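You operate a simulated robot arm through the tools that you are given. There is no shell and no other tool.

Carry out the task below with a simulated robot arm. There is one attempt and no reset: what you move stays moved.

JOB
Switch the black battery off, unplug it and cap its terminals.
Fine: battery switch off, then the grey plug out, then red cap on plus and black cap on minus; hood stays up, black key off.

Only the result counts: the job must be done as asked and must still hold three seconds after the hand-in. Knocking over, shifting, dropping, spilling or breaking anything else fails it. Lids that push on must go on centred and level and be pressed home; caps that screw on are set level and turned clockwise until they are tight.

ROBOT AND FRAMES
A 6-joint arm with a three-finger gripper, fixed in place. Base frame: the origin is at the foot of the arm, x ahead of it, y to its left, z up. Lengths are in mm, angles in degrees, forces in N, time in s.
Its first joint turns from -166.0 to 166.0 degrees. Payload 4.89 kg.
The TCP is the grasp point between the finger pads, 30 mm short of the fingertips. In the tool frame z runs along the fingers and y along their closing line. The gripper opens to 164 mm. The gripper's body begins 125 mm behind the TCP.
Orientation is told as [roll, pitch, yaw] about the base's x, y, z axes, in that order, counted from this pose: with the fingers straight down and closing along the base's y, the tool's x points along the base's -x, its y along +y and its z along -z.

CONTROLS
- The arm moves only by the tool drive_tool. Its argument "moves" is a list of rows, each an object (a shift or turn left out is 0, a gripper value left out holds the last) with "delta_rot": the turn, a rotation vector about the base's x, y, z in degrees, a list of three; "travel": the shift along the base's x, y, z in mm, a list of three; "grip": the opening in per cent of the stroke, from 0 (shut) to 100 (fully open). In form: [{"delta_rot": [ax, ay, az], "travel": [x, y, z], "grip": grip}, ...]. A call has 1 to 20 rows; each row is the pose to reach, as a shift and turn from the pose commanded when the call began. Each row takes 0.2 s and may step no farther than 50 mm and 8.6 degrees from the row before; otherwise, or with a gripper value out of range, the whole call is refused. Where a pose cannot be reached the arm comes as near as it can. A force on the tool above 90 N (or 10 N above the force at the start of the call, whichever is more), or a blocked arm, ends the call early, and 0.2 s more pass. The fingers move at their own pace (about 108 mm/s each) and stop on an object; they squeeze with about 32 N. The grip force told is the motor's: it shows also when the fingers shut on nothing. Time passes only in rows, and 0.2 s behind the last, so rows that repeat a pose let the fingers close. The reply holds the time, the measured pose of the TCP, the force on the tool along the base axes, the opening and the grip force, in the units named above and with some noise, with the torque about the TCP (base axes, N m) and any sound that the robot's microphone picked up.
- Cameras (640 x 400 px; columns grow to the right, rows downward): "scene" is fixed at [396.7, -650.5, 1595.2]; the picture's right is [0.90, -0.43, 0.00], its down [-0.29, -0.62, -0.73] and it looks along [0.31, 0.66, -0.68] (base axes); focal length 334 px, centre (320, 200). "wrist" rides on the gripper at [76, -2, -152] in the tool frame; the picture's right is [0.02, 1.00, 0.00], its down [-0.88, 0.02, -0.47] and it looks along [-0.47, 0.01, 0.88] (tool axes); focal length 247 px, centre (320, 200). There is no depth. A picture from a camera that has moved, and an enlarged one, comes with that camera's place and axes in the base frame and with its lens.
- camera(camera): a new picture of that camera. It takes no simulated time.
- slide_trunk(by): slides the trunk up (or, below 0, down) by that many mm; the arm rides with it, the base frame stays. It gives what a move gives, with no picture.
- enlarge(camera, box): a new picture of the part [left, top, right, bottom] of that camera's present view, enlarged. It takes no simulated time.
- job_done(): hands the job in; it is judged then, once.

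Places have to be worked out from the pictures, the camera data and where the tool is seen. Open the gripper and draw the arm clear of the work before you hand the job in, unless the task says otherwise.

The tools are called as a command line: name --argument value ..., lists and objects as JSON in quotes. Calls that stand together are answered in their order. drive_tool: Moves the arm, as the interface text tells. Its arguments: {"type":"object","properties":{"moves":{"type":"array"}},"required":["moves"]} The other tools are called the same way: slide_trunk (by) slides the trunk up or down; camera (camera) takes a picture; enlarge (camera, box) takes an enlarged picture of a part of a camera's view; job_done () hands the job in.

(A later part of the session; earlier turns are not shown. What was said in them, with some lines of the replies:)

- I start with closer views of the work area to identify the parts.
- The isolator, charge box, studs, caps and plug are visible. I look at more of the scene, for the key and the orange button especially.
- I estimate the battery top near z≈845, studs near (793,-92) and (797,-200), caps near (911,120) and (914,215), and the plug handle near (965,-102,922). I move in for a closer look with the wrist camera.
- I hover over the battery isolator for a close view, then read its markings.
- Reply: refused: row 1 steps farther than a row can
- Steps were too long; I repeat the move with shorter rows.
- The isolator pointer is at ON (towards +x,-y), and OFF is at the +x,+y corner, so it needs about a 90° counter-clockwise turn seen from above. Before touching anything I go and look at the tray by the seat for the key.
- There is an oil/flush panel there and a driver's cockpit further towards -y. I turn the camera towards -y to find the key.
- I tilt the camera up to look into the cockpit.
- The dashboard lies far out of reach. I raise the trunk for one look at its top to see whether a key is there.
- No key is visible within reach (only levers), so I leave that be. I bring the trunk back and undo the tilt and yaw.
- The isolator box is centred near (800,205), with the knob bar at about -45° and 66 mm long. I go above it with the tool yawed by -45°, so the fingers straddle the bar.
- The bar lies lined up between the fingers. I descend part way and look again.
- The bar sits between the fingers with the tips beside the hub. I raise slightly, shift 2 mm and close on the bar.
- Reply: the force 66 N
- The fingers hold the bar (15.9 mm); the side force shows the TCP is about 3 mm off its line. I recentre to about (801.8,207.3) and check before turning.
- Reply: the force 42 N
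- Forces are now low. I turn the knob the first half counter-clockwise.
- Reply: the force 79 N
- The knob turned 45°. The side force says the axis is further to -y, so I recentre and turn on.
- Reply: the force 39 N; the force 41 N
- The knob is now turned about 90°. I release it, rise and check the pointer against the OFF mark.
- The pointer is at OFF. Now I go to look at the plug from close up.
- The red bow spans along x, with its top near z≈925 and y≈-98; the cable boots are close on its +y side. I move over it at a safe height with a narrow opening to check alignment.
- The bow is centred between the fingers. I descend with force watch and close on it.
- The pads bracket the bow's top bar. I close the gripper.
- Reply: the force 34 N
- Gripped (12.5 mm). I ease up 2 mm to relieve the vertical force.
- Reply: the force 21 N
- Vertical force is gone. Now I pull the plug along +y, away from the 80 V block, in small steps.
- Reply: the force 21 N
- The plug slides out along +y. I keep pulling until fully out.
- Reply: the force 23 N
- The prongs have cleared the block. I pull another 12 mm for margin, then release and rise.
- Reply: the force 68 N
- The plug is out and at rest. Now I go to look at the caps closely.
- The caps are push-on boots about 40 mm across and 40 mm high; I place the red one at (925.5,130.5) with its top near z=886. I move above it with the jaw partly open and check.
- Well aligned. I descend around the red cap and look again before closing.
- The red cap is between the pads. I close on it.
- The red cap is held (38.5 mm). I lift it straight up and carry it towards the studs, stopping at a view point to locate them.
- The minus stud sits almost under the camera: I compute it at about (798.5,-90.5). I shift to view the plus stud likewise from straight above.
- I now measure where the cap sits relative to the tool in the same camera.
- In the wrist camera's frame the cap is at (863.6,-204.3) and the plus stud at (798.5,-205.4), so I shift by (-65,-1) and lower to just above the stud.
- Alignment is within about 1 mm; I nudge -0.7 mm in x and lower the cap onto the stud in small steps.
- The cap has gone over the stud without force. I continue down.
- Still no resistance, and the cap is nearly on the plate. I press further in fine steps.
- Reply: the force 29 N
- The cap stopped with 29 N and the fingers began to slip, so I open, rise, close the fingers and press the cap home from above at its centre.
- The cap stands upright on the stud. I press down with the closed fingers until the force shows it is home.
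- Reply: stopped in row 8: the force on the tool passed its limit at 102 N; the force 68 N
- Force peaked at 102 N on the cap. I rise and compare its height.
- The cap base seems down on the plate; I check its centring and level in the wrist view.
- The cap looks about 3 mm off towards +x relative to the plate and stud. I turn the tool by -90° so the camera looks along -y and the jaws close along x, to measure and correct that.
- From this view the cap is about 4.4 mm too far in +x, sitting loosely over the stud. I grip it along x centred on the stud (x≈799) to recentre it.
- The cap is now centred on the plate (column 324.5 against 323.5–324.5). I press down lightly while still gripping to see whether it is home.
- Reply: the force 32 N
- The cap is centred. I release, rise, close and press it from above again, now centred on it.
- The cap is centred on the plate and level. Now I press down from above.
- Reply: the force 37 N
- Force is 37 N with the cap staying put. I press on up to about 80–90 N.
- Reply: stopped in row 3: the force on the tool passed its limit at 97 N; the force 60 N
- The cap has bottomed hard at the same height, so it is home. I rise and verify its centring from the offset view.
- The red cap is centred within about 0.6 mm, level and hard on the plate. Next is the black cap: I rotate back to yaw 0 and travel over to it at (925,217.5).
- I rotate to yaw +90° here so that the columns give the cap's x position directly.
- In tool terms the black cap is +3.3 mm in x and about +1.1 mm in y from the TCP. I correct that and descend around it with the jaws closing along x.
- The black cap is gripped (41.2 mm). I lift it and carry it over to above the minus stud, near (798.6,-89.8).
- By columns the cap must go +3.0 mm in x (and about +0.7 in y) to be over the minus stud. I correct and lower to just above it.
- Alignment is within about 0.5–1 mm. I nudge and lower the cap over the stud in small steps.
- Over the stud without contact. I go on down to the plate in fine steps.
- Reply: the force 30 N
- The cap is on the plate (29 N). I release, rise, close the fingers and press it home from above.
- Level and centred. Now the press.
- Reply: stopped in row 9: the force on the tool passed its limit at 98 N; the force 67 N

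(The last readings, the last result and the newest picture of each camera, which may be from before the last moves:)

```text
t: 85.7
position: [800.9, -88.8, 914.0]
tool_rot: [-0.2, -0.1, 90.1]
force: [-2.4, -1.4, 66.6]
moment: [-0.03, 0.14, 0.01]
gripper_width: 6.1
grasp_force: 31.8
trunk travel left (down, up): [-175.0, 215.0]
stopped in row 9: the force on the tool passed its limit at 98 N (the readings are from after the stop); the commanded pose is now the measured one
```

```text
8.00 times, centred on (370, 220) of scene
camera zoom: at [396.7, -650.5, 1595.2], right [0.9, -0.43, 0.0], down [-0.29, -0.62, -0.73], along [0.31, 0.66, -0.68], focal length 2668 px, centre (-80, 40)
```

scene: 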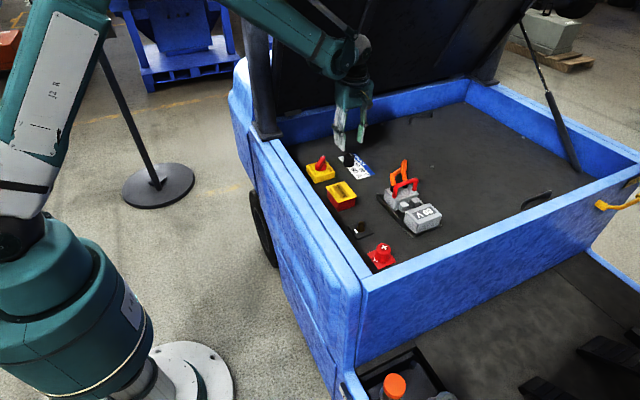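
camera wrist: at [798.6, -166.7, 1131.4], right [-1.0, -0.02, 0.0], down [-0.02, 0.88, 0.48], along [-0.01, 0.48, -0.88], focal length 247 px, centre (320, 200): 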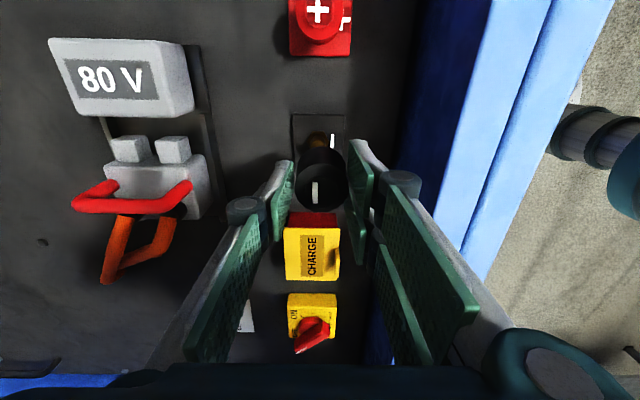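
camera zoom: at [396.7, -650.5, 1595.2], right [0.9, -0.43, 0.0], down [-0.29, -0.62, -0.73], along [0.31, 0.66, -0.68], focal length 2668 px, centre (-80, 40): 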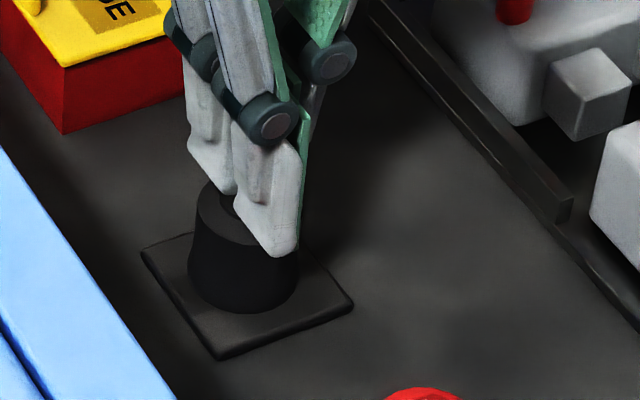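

Pressed to 98 N at the same height as the red one. I rise and view both caps to check.

drive_tool --moves '[{"travel": [0, 0, 15], "grip": 0}, {"travel": [0, -15, 45], "grip": 0}, {"travel": [0, -40, 72], "grip": 50}, {"travel": [0, -65, 72], "grip": 50}, {"travel": [0, -65, 72], "grip": 50}]'

camera --camera "wrist"

enlarge --camera "wrist" --box '[270, 140, 370, 230]'

enlarge --camera "scene" --box '[340, 205, 410, 275]'

enlarge --camera "wrist" --box '[270, 40, 370, 130]'

```text
t: 86.9
position: [800.0, -155.0, 981.5]
tool_rot: [0.0, -0.1, 90.0]
force: [-0.3, 0.1, 0.6]
moment: [-0.01, -0.07, 0.0]
gripper_width: 82.2
grasp_force: 0.0
trunk travel left (down, up): [-175.0, 215.0]
```

```text
taken
camera wrist: at [801.5, -231.3, 1136.4], right [-1.0, -0.02, 0.0], down [-0.02, 0.88, 0.47], along [-0.01, 0.47, -0.88], focal length 247 px, centre (320, 200)
```

wrist: 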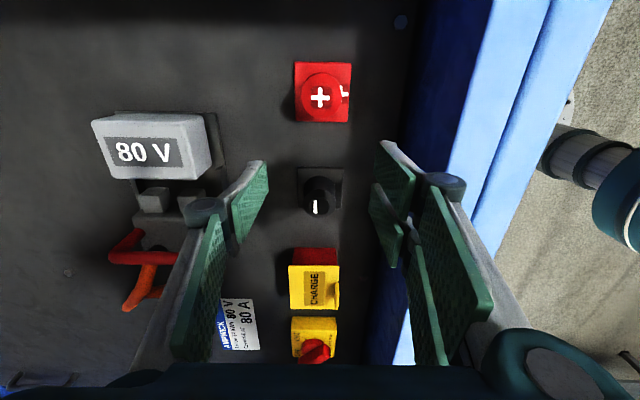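

```text
4.44 times, centred on (320, 185) of wrist
camera zoom: at [801.5, -231.3, 1136.4], right [-1.0, -0.02, 0.0], down [-0.02, 0.88, 0.47], along [-0.01, 0.47, -0.88], focal length 1098 px, centre (320, 267)
```

zoom: 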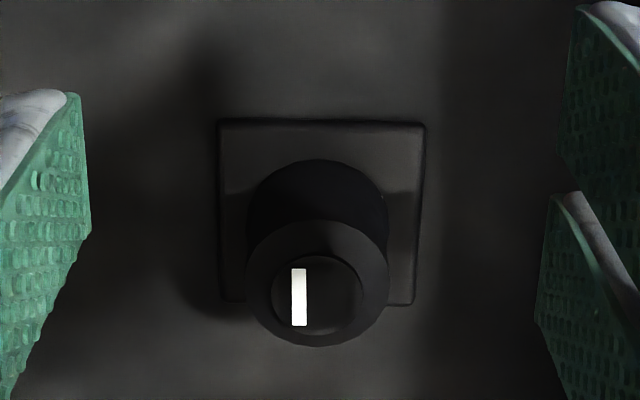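

```text
5.71 times, centred on (375, 240) of scene
camera zoom: at [396.7, -650.5, 1595.2], right [0.9, -0.43, 0.0], down [-0.29, -0.62, -0.73], along [0.31, 0.66, -0.68], focal length 1906 px, centre (6, -29)
```

zoom: 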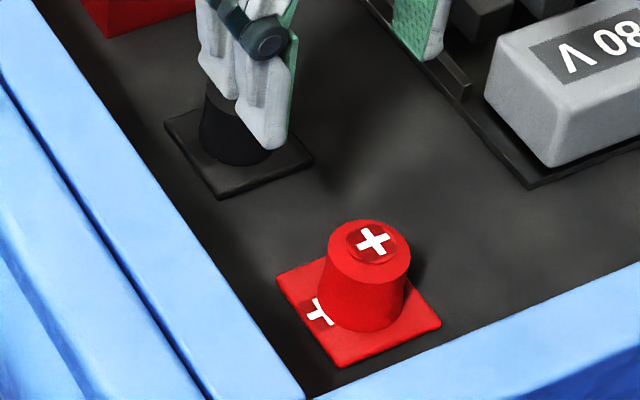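

```text
4.44 times, centred on (320, 85) of wrist
camera zoom: at [801.5, -231.3, 1136.4], right [-1.0, -0.02, 0.0], down [-0.02, 0.88, 0.47], along [-0.01, 0.47, -0.88], focal length 1098 px, centre (320, 711)
```

zoom: 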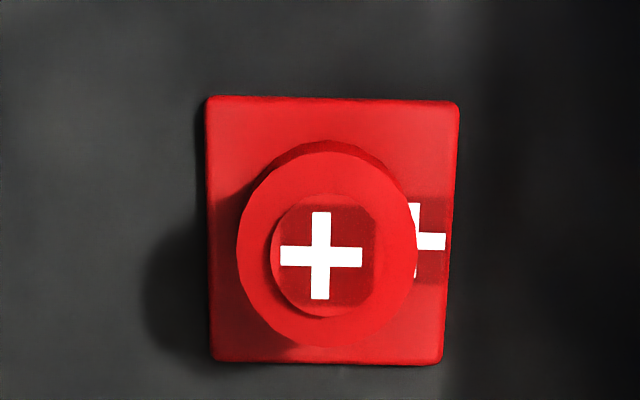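

The black cap is centred in x (0.6 mm) but may be about 2 mm off in y. I rotate to yaw 0 above it to measure y by columns.

drive_tool --moves '[{"travel": [0, 6, 5], "delta_rot": [0, 0, -8.2]}, {"travel": [0, 12, 5], "delta_rot": [0, 0, -16.4]}, {"travel": [0, 18, 5], "delta_rot": [0, 0, -24.6]}, {"travel": [0, 24, 5], "delta_rot": [0, 0, -32.8]}, {"travel": [0, 30, 5], "delta_rot": [0, 0, -41]}, {"travel": [0, 36, 5], "delta_rot": [0, 0, -49.2]}, {"travel": [0, 42, 5], "delta_rot": [0, 0, -57.4]}, {"travel": [0, 48, 5], "delta_rot": [0, 0, -65.6]}, {"travel": [0, 54, 5], "delta_rot": [0, 0, -73.8]}, {"travel": [0, 60, 5], "delta_rot": [0, 0, -82]}, {"travel": [0, 65, 5], "delta_rot": [0, 0, -90]}, {"travel": [0, 65, 5], "delta_rot": [0, 0, -90]}]'

camera --camera "wrist"

enlarge --camera "wrist" --box '[270, 100, 370, 200]'

enlarge --camera "wrist" --box '[150, 90, 250, 180]'

```text
t: 89.5
position: [802.1, -89.1, 988.3]
tool_rot: [0.0, -0.1, -0.2]
force: [0.2, -0.5, 0.2]
moment: [0.03, -0.01, 0.02]
gripper_width: 82.0
grasp_force: 0.0
trunk travel left (down, up): [-175.0, 215.0]
```

```text
taken
camera wrist: at [724.2, -91.5, 1141.1], right [-0.02, 1.0, 0.0], down [0.88, 0.02, 0.47], along [0.47, 0.01, -0.88], focal length 247 px, centre (320, 200)
```

wrist: 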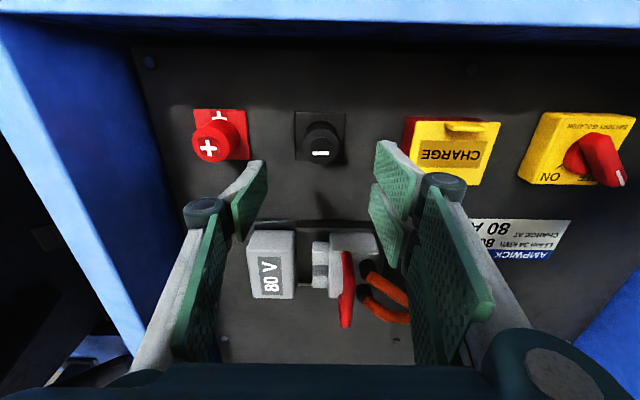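

```text
4.00 times, centred on (320, 150) of wrist
camera zoom: at [724.2, -91.5, 1141.1], right [-0.02, 1.0, 0.0], down [0.88, 0.02, 0.47], along [0.47, 0.01, -0.88], focal length 988 px, centre (320, 400)
```

zoom: 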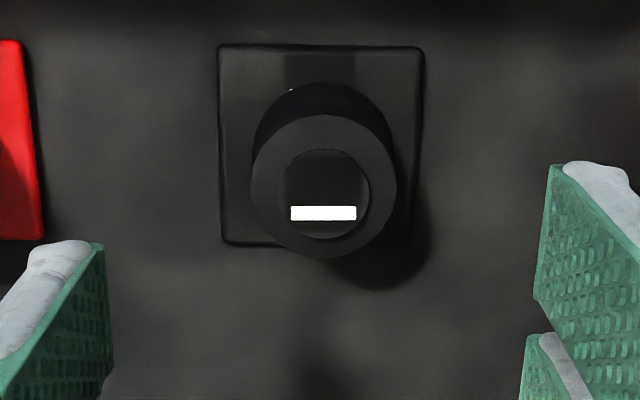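

```text
4.44 times, centred on (200, 135) of wrist
camera zoom: at [724.2, -91.5, 1141.1], right [-0.02, 1.0, 0.0], down [0.88, 0.02, 0.47], along [0.47, 0.01, -0.88], focal length 1098 px, centre (853, 489)
```

zoom: 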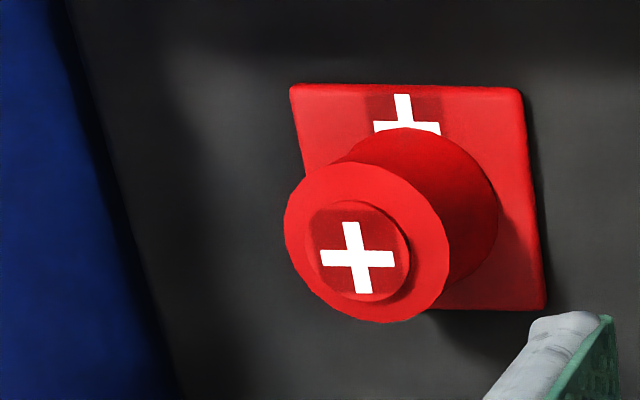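

The cap is about 1.4 mm off in +y. I recentre it with a gentle grip along y, with the TCP shifted 0.7 mm to the stud's line.

drive_tool --moves '[{"travel": [-2, -0.7, -30]}, {"travel": [-2, -0.7, -60]}, {"travel": [-2, -0.7, -85]}, {"travel": [-2, -0.7, -98]}, {"travel": [-2, -0.7, -98], "grip": 35}, {"travel": [-2, -0.7, -98], "grip": 28}, {"travel": [-2, -0.7, -98], "grip": 26}, {"travel": [-2, -0.7, -98], "grip": 15}, {"travel": [-2, -0.7, -98], "grip": 15}, {"travel": [-2, -0.7, -98], "grip": 15}]'

enlarge --camera "wrist" --box '[260, 110, 380, 220]'

```text
t: 91.7
position: [799.5, -90.2, 890.0]
tool_rot: [0.1, 0.0, -0.1]
force: [0.2, 0.2, -0.2]
moment: [0.02, 0.03, 0.01]
gripper_width: 38.2
grasp_force: 32.0
trunk travel left (down, up): [-175.0, 215.0]
```

```text
3.64 times, centred on (320, 165) of wrist
camera zoom: at [722.1, -92.4, 1042.9], right [-0.02, 1.0, 0.0], down [0.88, 0.02, 0.47], along [0.47, 0.01, -0.88], focal length 898 px, centre (320, 327)
```

zoom: 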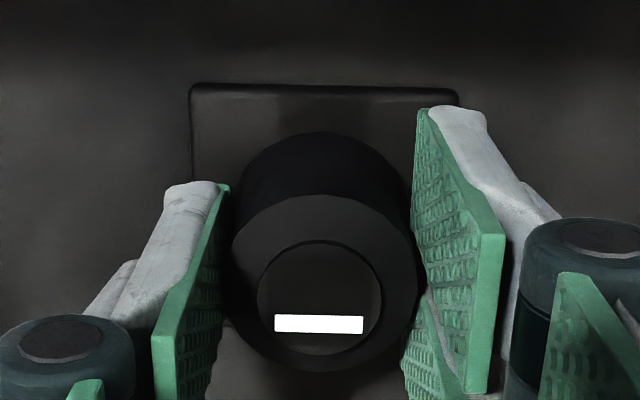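

Now centred in y. I release, rise and press once more to be sure it is home.

drive_tool --moves '[{"grip": 35}, {"grip": 50}, {"grip": 50}, {"travel": [0, 0, 30], "grip": 50}, {"travel": [0, 0, 58], "grip": 50}, {"travel": [0, 0, 58], "grip": 0}, {"travel": [0, 0, 58], "grip": 0}, {"travel": [0, 0, 58], "grip": 0}, {"travel": [0, 0, 58], "grip": 0}, {"travel": [0, 0, 40], "grip": 0}, {"travel": [0, 0, 30], "grip": 0}, {"travel": [0, 0, 27], "grip": 0}, {"travel": [0, 0, 25], "grip": 0}, {"travel": [0, 0, 23], "grip": 0}, {"travel": [0, 0, 21], "grip": 0}]'

enlarge --camera "scene" --box '[340, 195, 400, 245]'

```text
t: 94.9
position: [799.4, -88.8, 913.8]
tool_rot: [-0.1, -0.3, 0.0]
force: [19.3, -1.3, 76.1]
moment: [0.08, -0.63, -0.01]
gripper_width: 5.7
grasp_force: 31.7
trunk travel left (down, up): [-175.0, 215.0]
```

```text
8.00 times, centred on (370, 220) of scene
camera zoom: at [396.7, -650.5, 1595.2], right [0.9, -0.43, 0.0], down [-0.29, -0.62, -0.73], along [0.31, 0.66, -0.68], focal length 2668 px, centre (-80, 40)
```

zoom: 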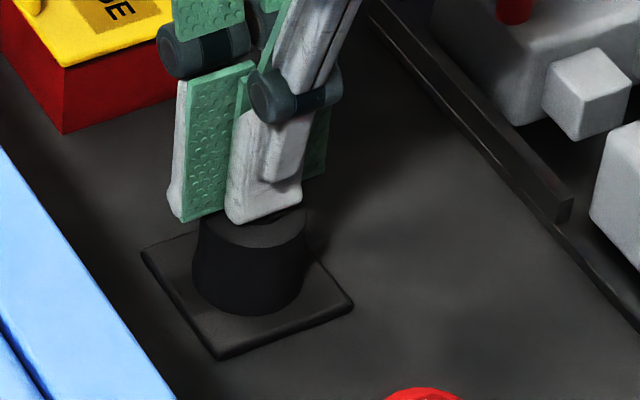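

Pressed at 76 N against a hard stop. I rise clear and check all items.

drive_tool --moves '[{"travel": [0, 0, 15], "grip": 0}, {"travel": [0, 0, 45], "grip": 0}, {"travel": [-20, 10, 75], "grip": 50}, {"travel": [-55, 10, 90], "grip": 100}, {"travel": [-55, 10, 90], "grip": 100}]'

camera --camera "wrist"

enlarge --camera "wrist" --box '[160, 110, 400, 260]'

enlarge --camera "scene" --box '[340, 200, 410, 275]'

```text
t: 96.1
position: [742.8, -80.4, 1001.4]
tool_rot: [0.0, -0.1, 0.0]
force: [0.2, -0.6, -0.2]
moment: [-0.01, -0.1, -0.03]
gripper_width: 161.6
grasp_force: 0.0
trunk travel left (down, up): [-175.0, 215.0]
```

```text
taken
camera wrist: at [665.6, -81.9, 1155.1], right [-0.02, 1.0, 0.0], down [0.88, 0.02, 0.48], along [0.47, 0.01, -0.88], focal length 247 px, centre (320, 200)
```

wrist: 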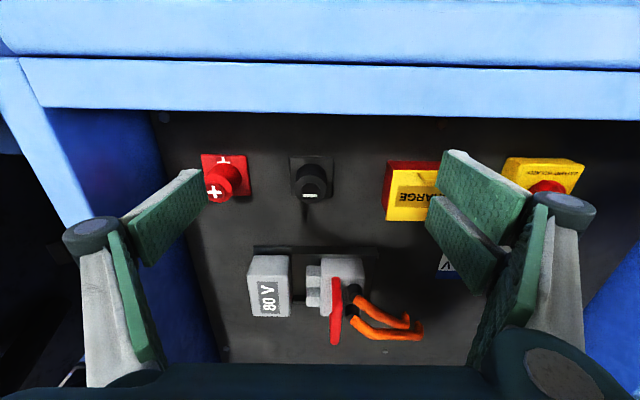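

```text
2.67 times, centred on (280, 185) of wrist
camera zoom: at [665.6, -81.9, 1155.1], right [-0.02, 1.0, 0.0], down [0.88, 0.02, 0.48], along [0.47, 0.01, -0.88], focal length 659 px, centre (427, 240)
```

zoom: 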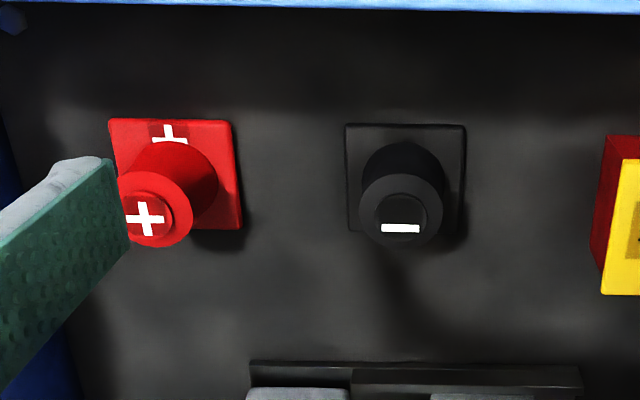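

```text
5.33 times, centred on (375, 238) of scene
camera zoom: at [396.7, -650.5, 1595.2], right [0.9, -0.43, 0.0], down [-0.29, -0.62, -0.73], along [0.31, 0.66, -0.68], focal length 1778 px, centre (27, 0)
```

zoom: 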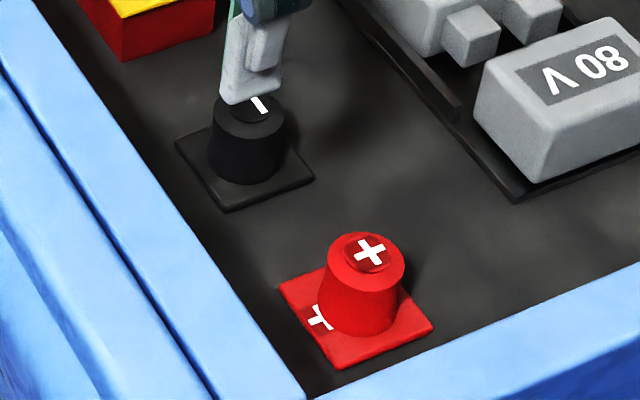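

Both caps sit level and centred, the plug is out and the isolator is off. I draw the arm back to its clear starting place and take final pictures.

drive_tool --moves '[{"travel": [-15, 20, 35], "grip": 100}, {"travel": [-35, 45, 70], "grip": 100}, {"travel": [-60, 75, 100], "grip": 100}, {"travel": [-90, 105, 125], "grip": 100}, {"travel": [-110, 135, 150], "grip": 100}, {"travel": [-125, 155, 160], "grip": 100}, {"travel": [-125, 155, 160], "grip": 100}]'

camera --camera "scene"

enlarge --camera "wrist" --box '[180, 160, 440, 330]'

enlarge --camera "scene" --box '[290, 140, 450, 280]'

```text
t: 97.7
position: [620.1, 75.2, 1160.5]
tool_rot: [0.1, -0.1, -0.1]
force: [0.1, -0.2, 0.2]
moment: [-0.01, -0.03, -0.03]
gripper_width: 164.1
grasp_force: 0.0
trunk travel left (down, up): [-175.0, 215.0]
```

```text
taken
```

scene: 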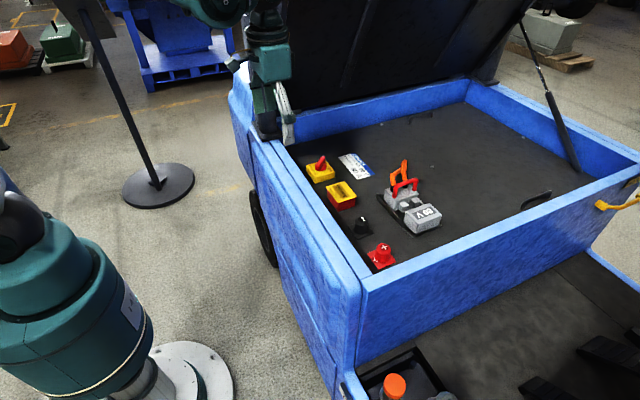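

```text
2.35 times, centred on (310, 245) of wrist
camera zoom: at [541.9, 73.1, 1313.9], right [-0.02, 1.0, 0.0], down [0.88, 0.02, 0.47], along [0.47, 0.01, -0.88], focal length 581 px, centre (344, 94)
```

zoom: 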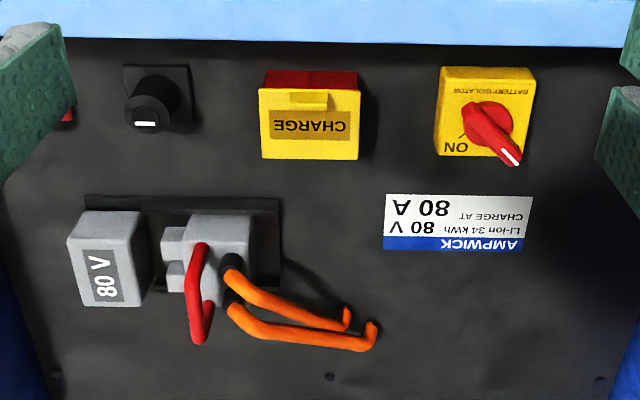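

```text
2.86 times, centred on (370, 210) of scene
camera zoom: at [396.7, -650.5, 1595.2], right [0.9, -0.43, 0.0], down [-0.29, -0.62, -0.73], along [0.31, 0.66, -0.68], focal length 953 px, centre (177, 171)
```

zoom: 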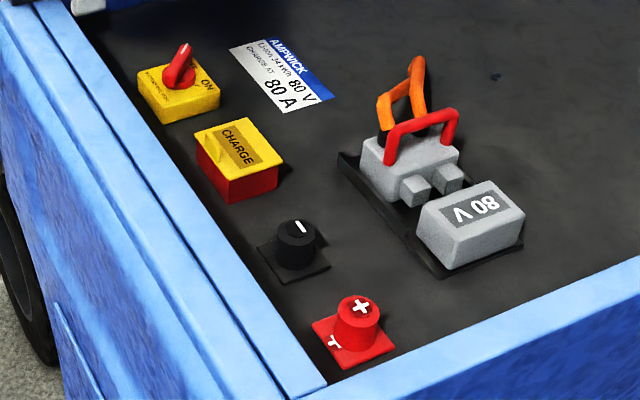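

The final pictures show the switch pointer on OFF, the plug out of the 80 V block, and the red cap on plus and the black cap on minus. The hood is still up and the arm is clear, so I hand in.

job_done

```text
The job is handed in.
```

The battery is switched off, unplugged and capped, and I've handed the job in. I don't have the judge's result, and I never found the black key.

- **Switch:** I turned the isolator knob about 90° counter-clockwise, and its pointer now sits on OFF.
- **Plug:** I pulled the grey plug out by its red handle until its prongs cleared the 80 V block, then on to the end of its slide.
- **Caps:** the red cap is on plus and the black cap on minus. Both stand level on their plates and are centred to within about 1 mm by the pictures. I pressed each down with just under 100 N. They fit loosely over the studs, so they slide a few millimetres sideways if pushed, and I heard no click.
- **Hood:** it is still up.
- **Black key:** I looked over the cockpit and dashboard, which is out of the arm's reach, and saw no key. I couldn't confirm it is off, and I touched nothing there.

The gripper is open and the arm is back near its starting position.
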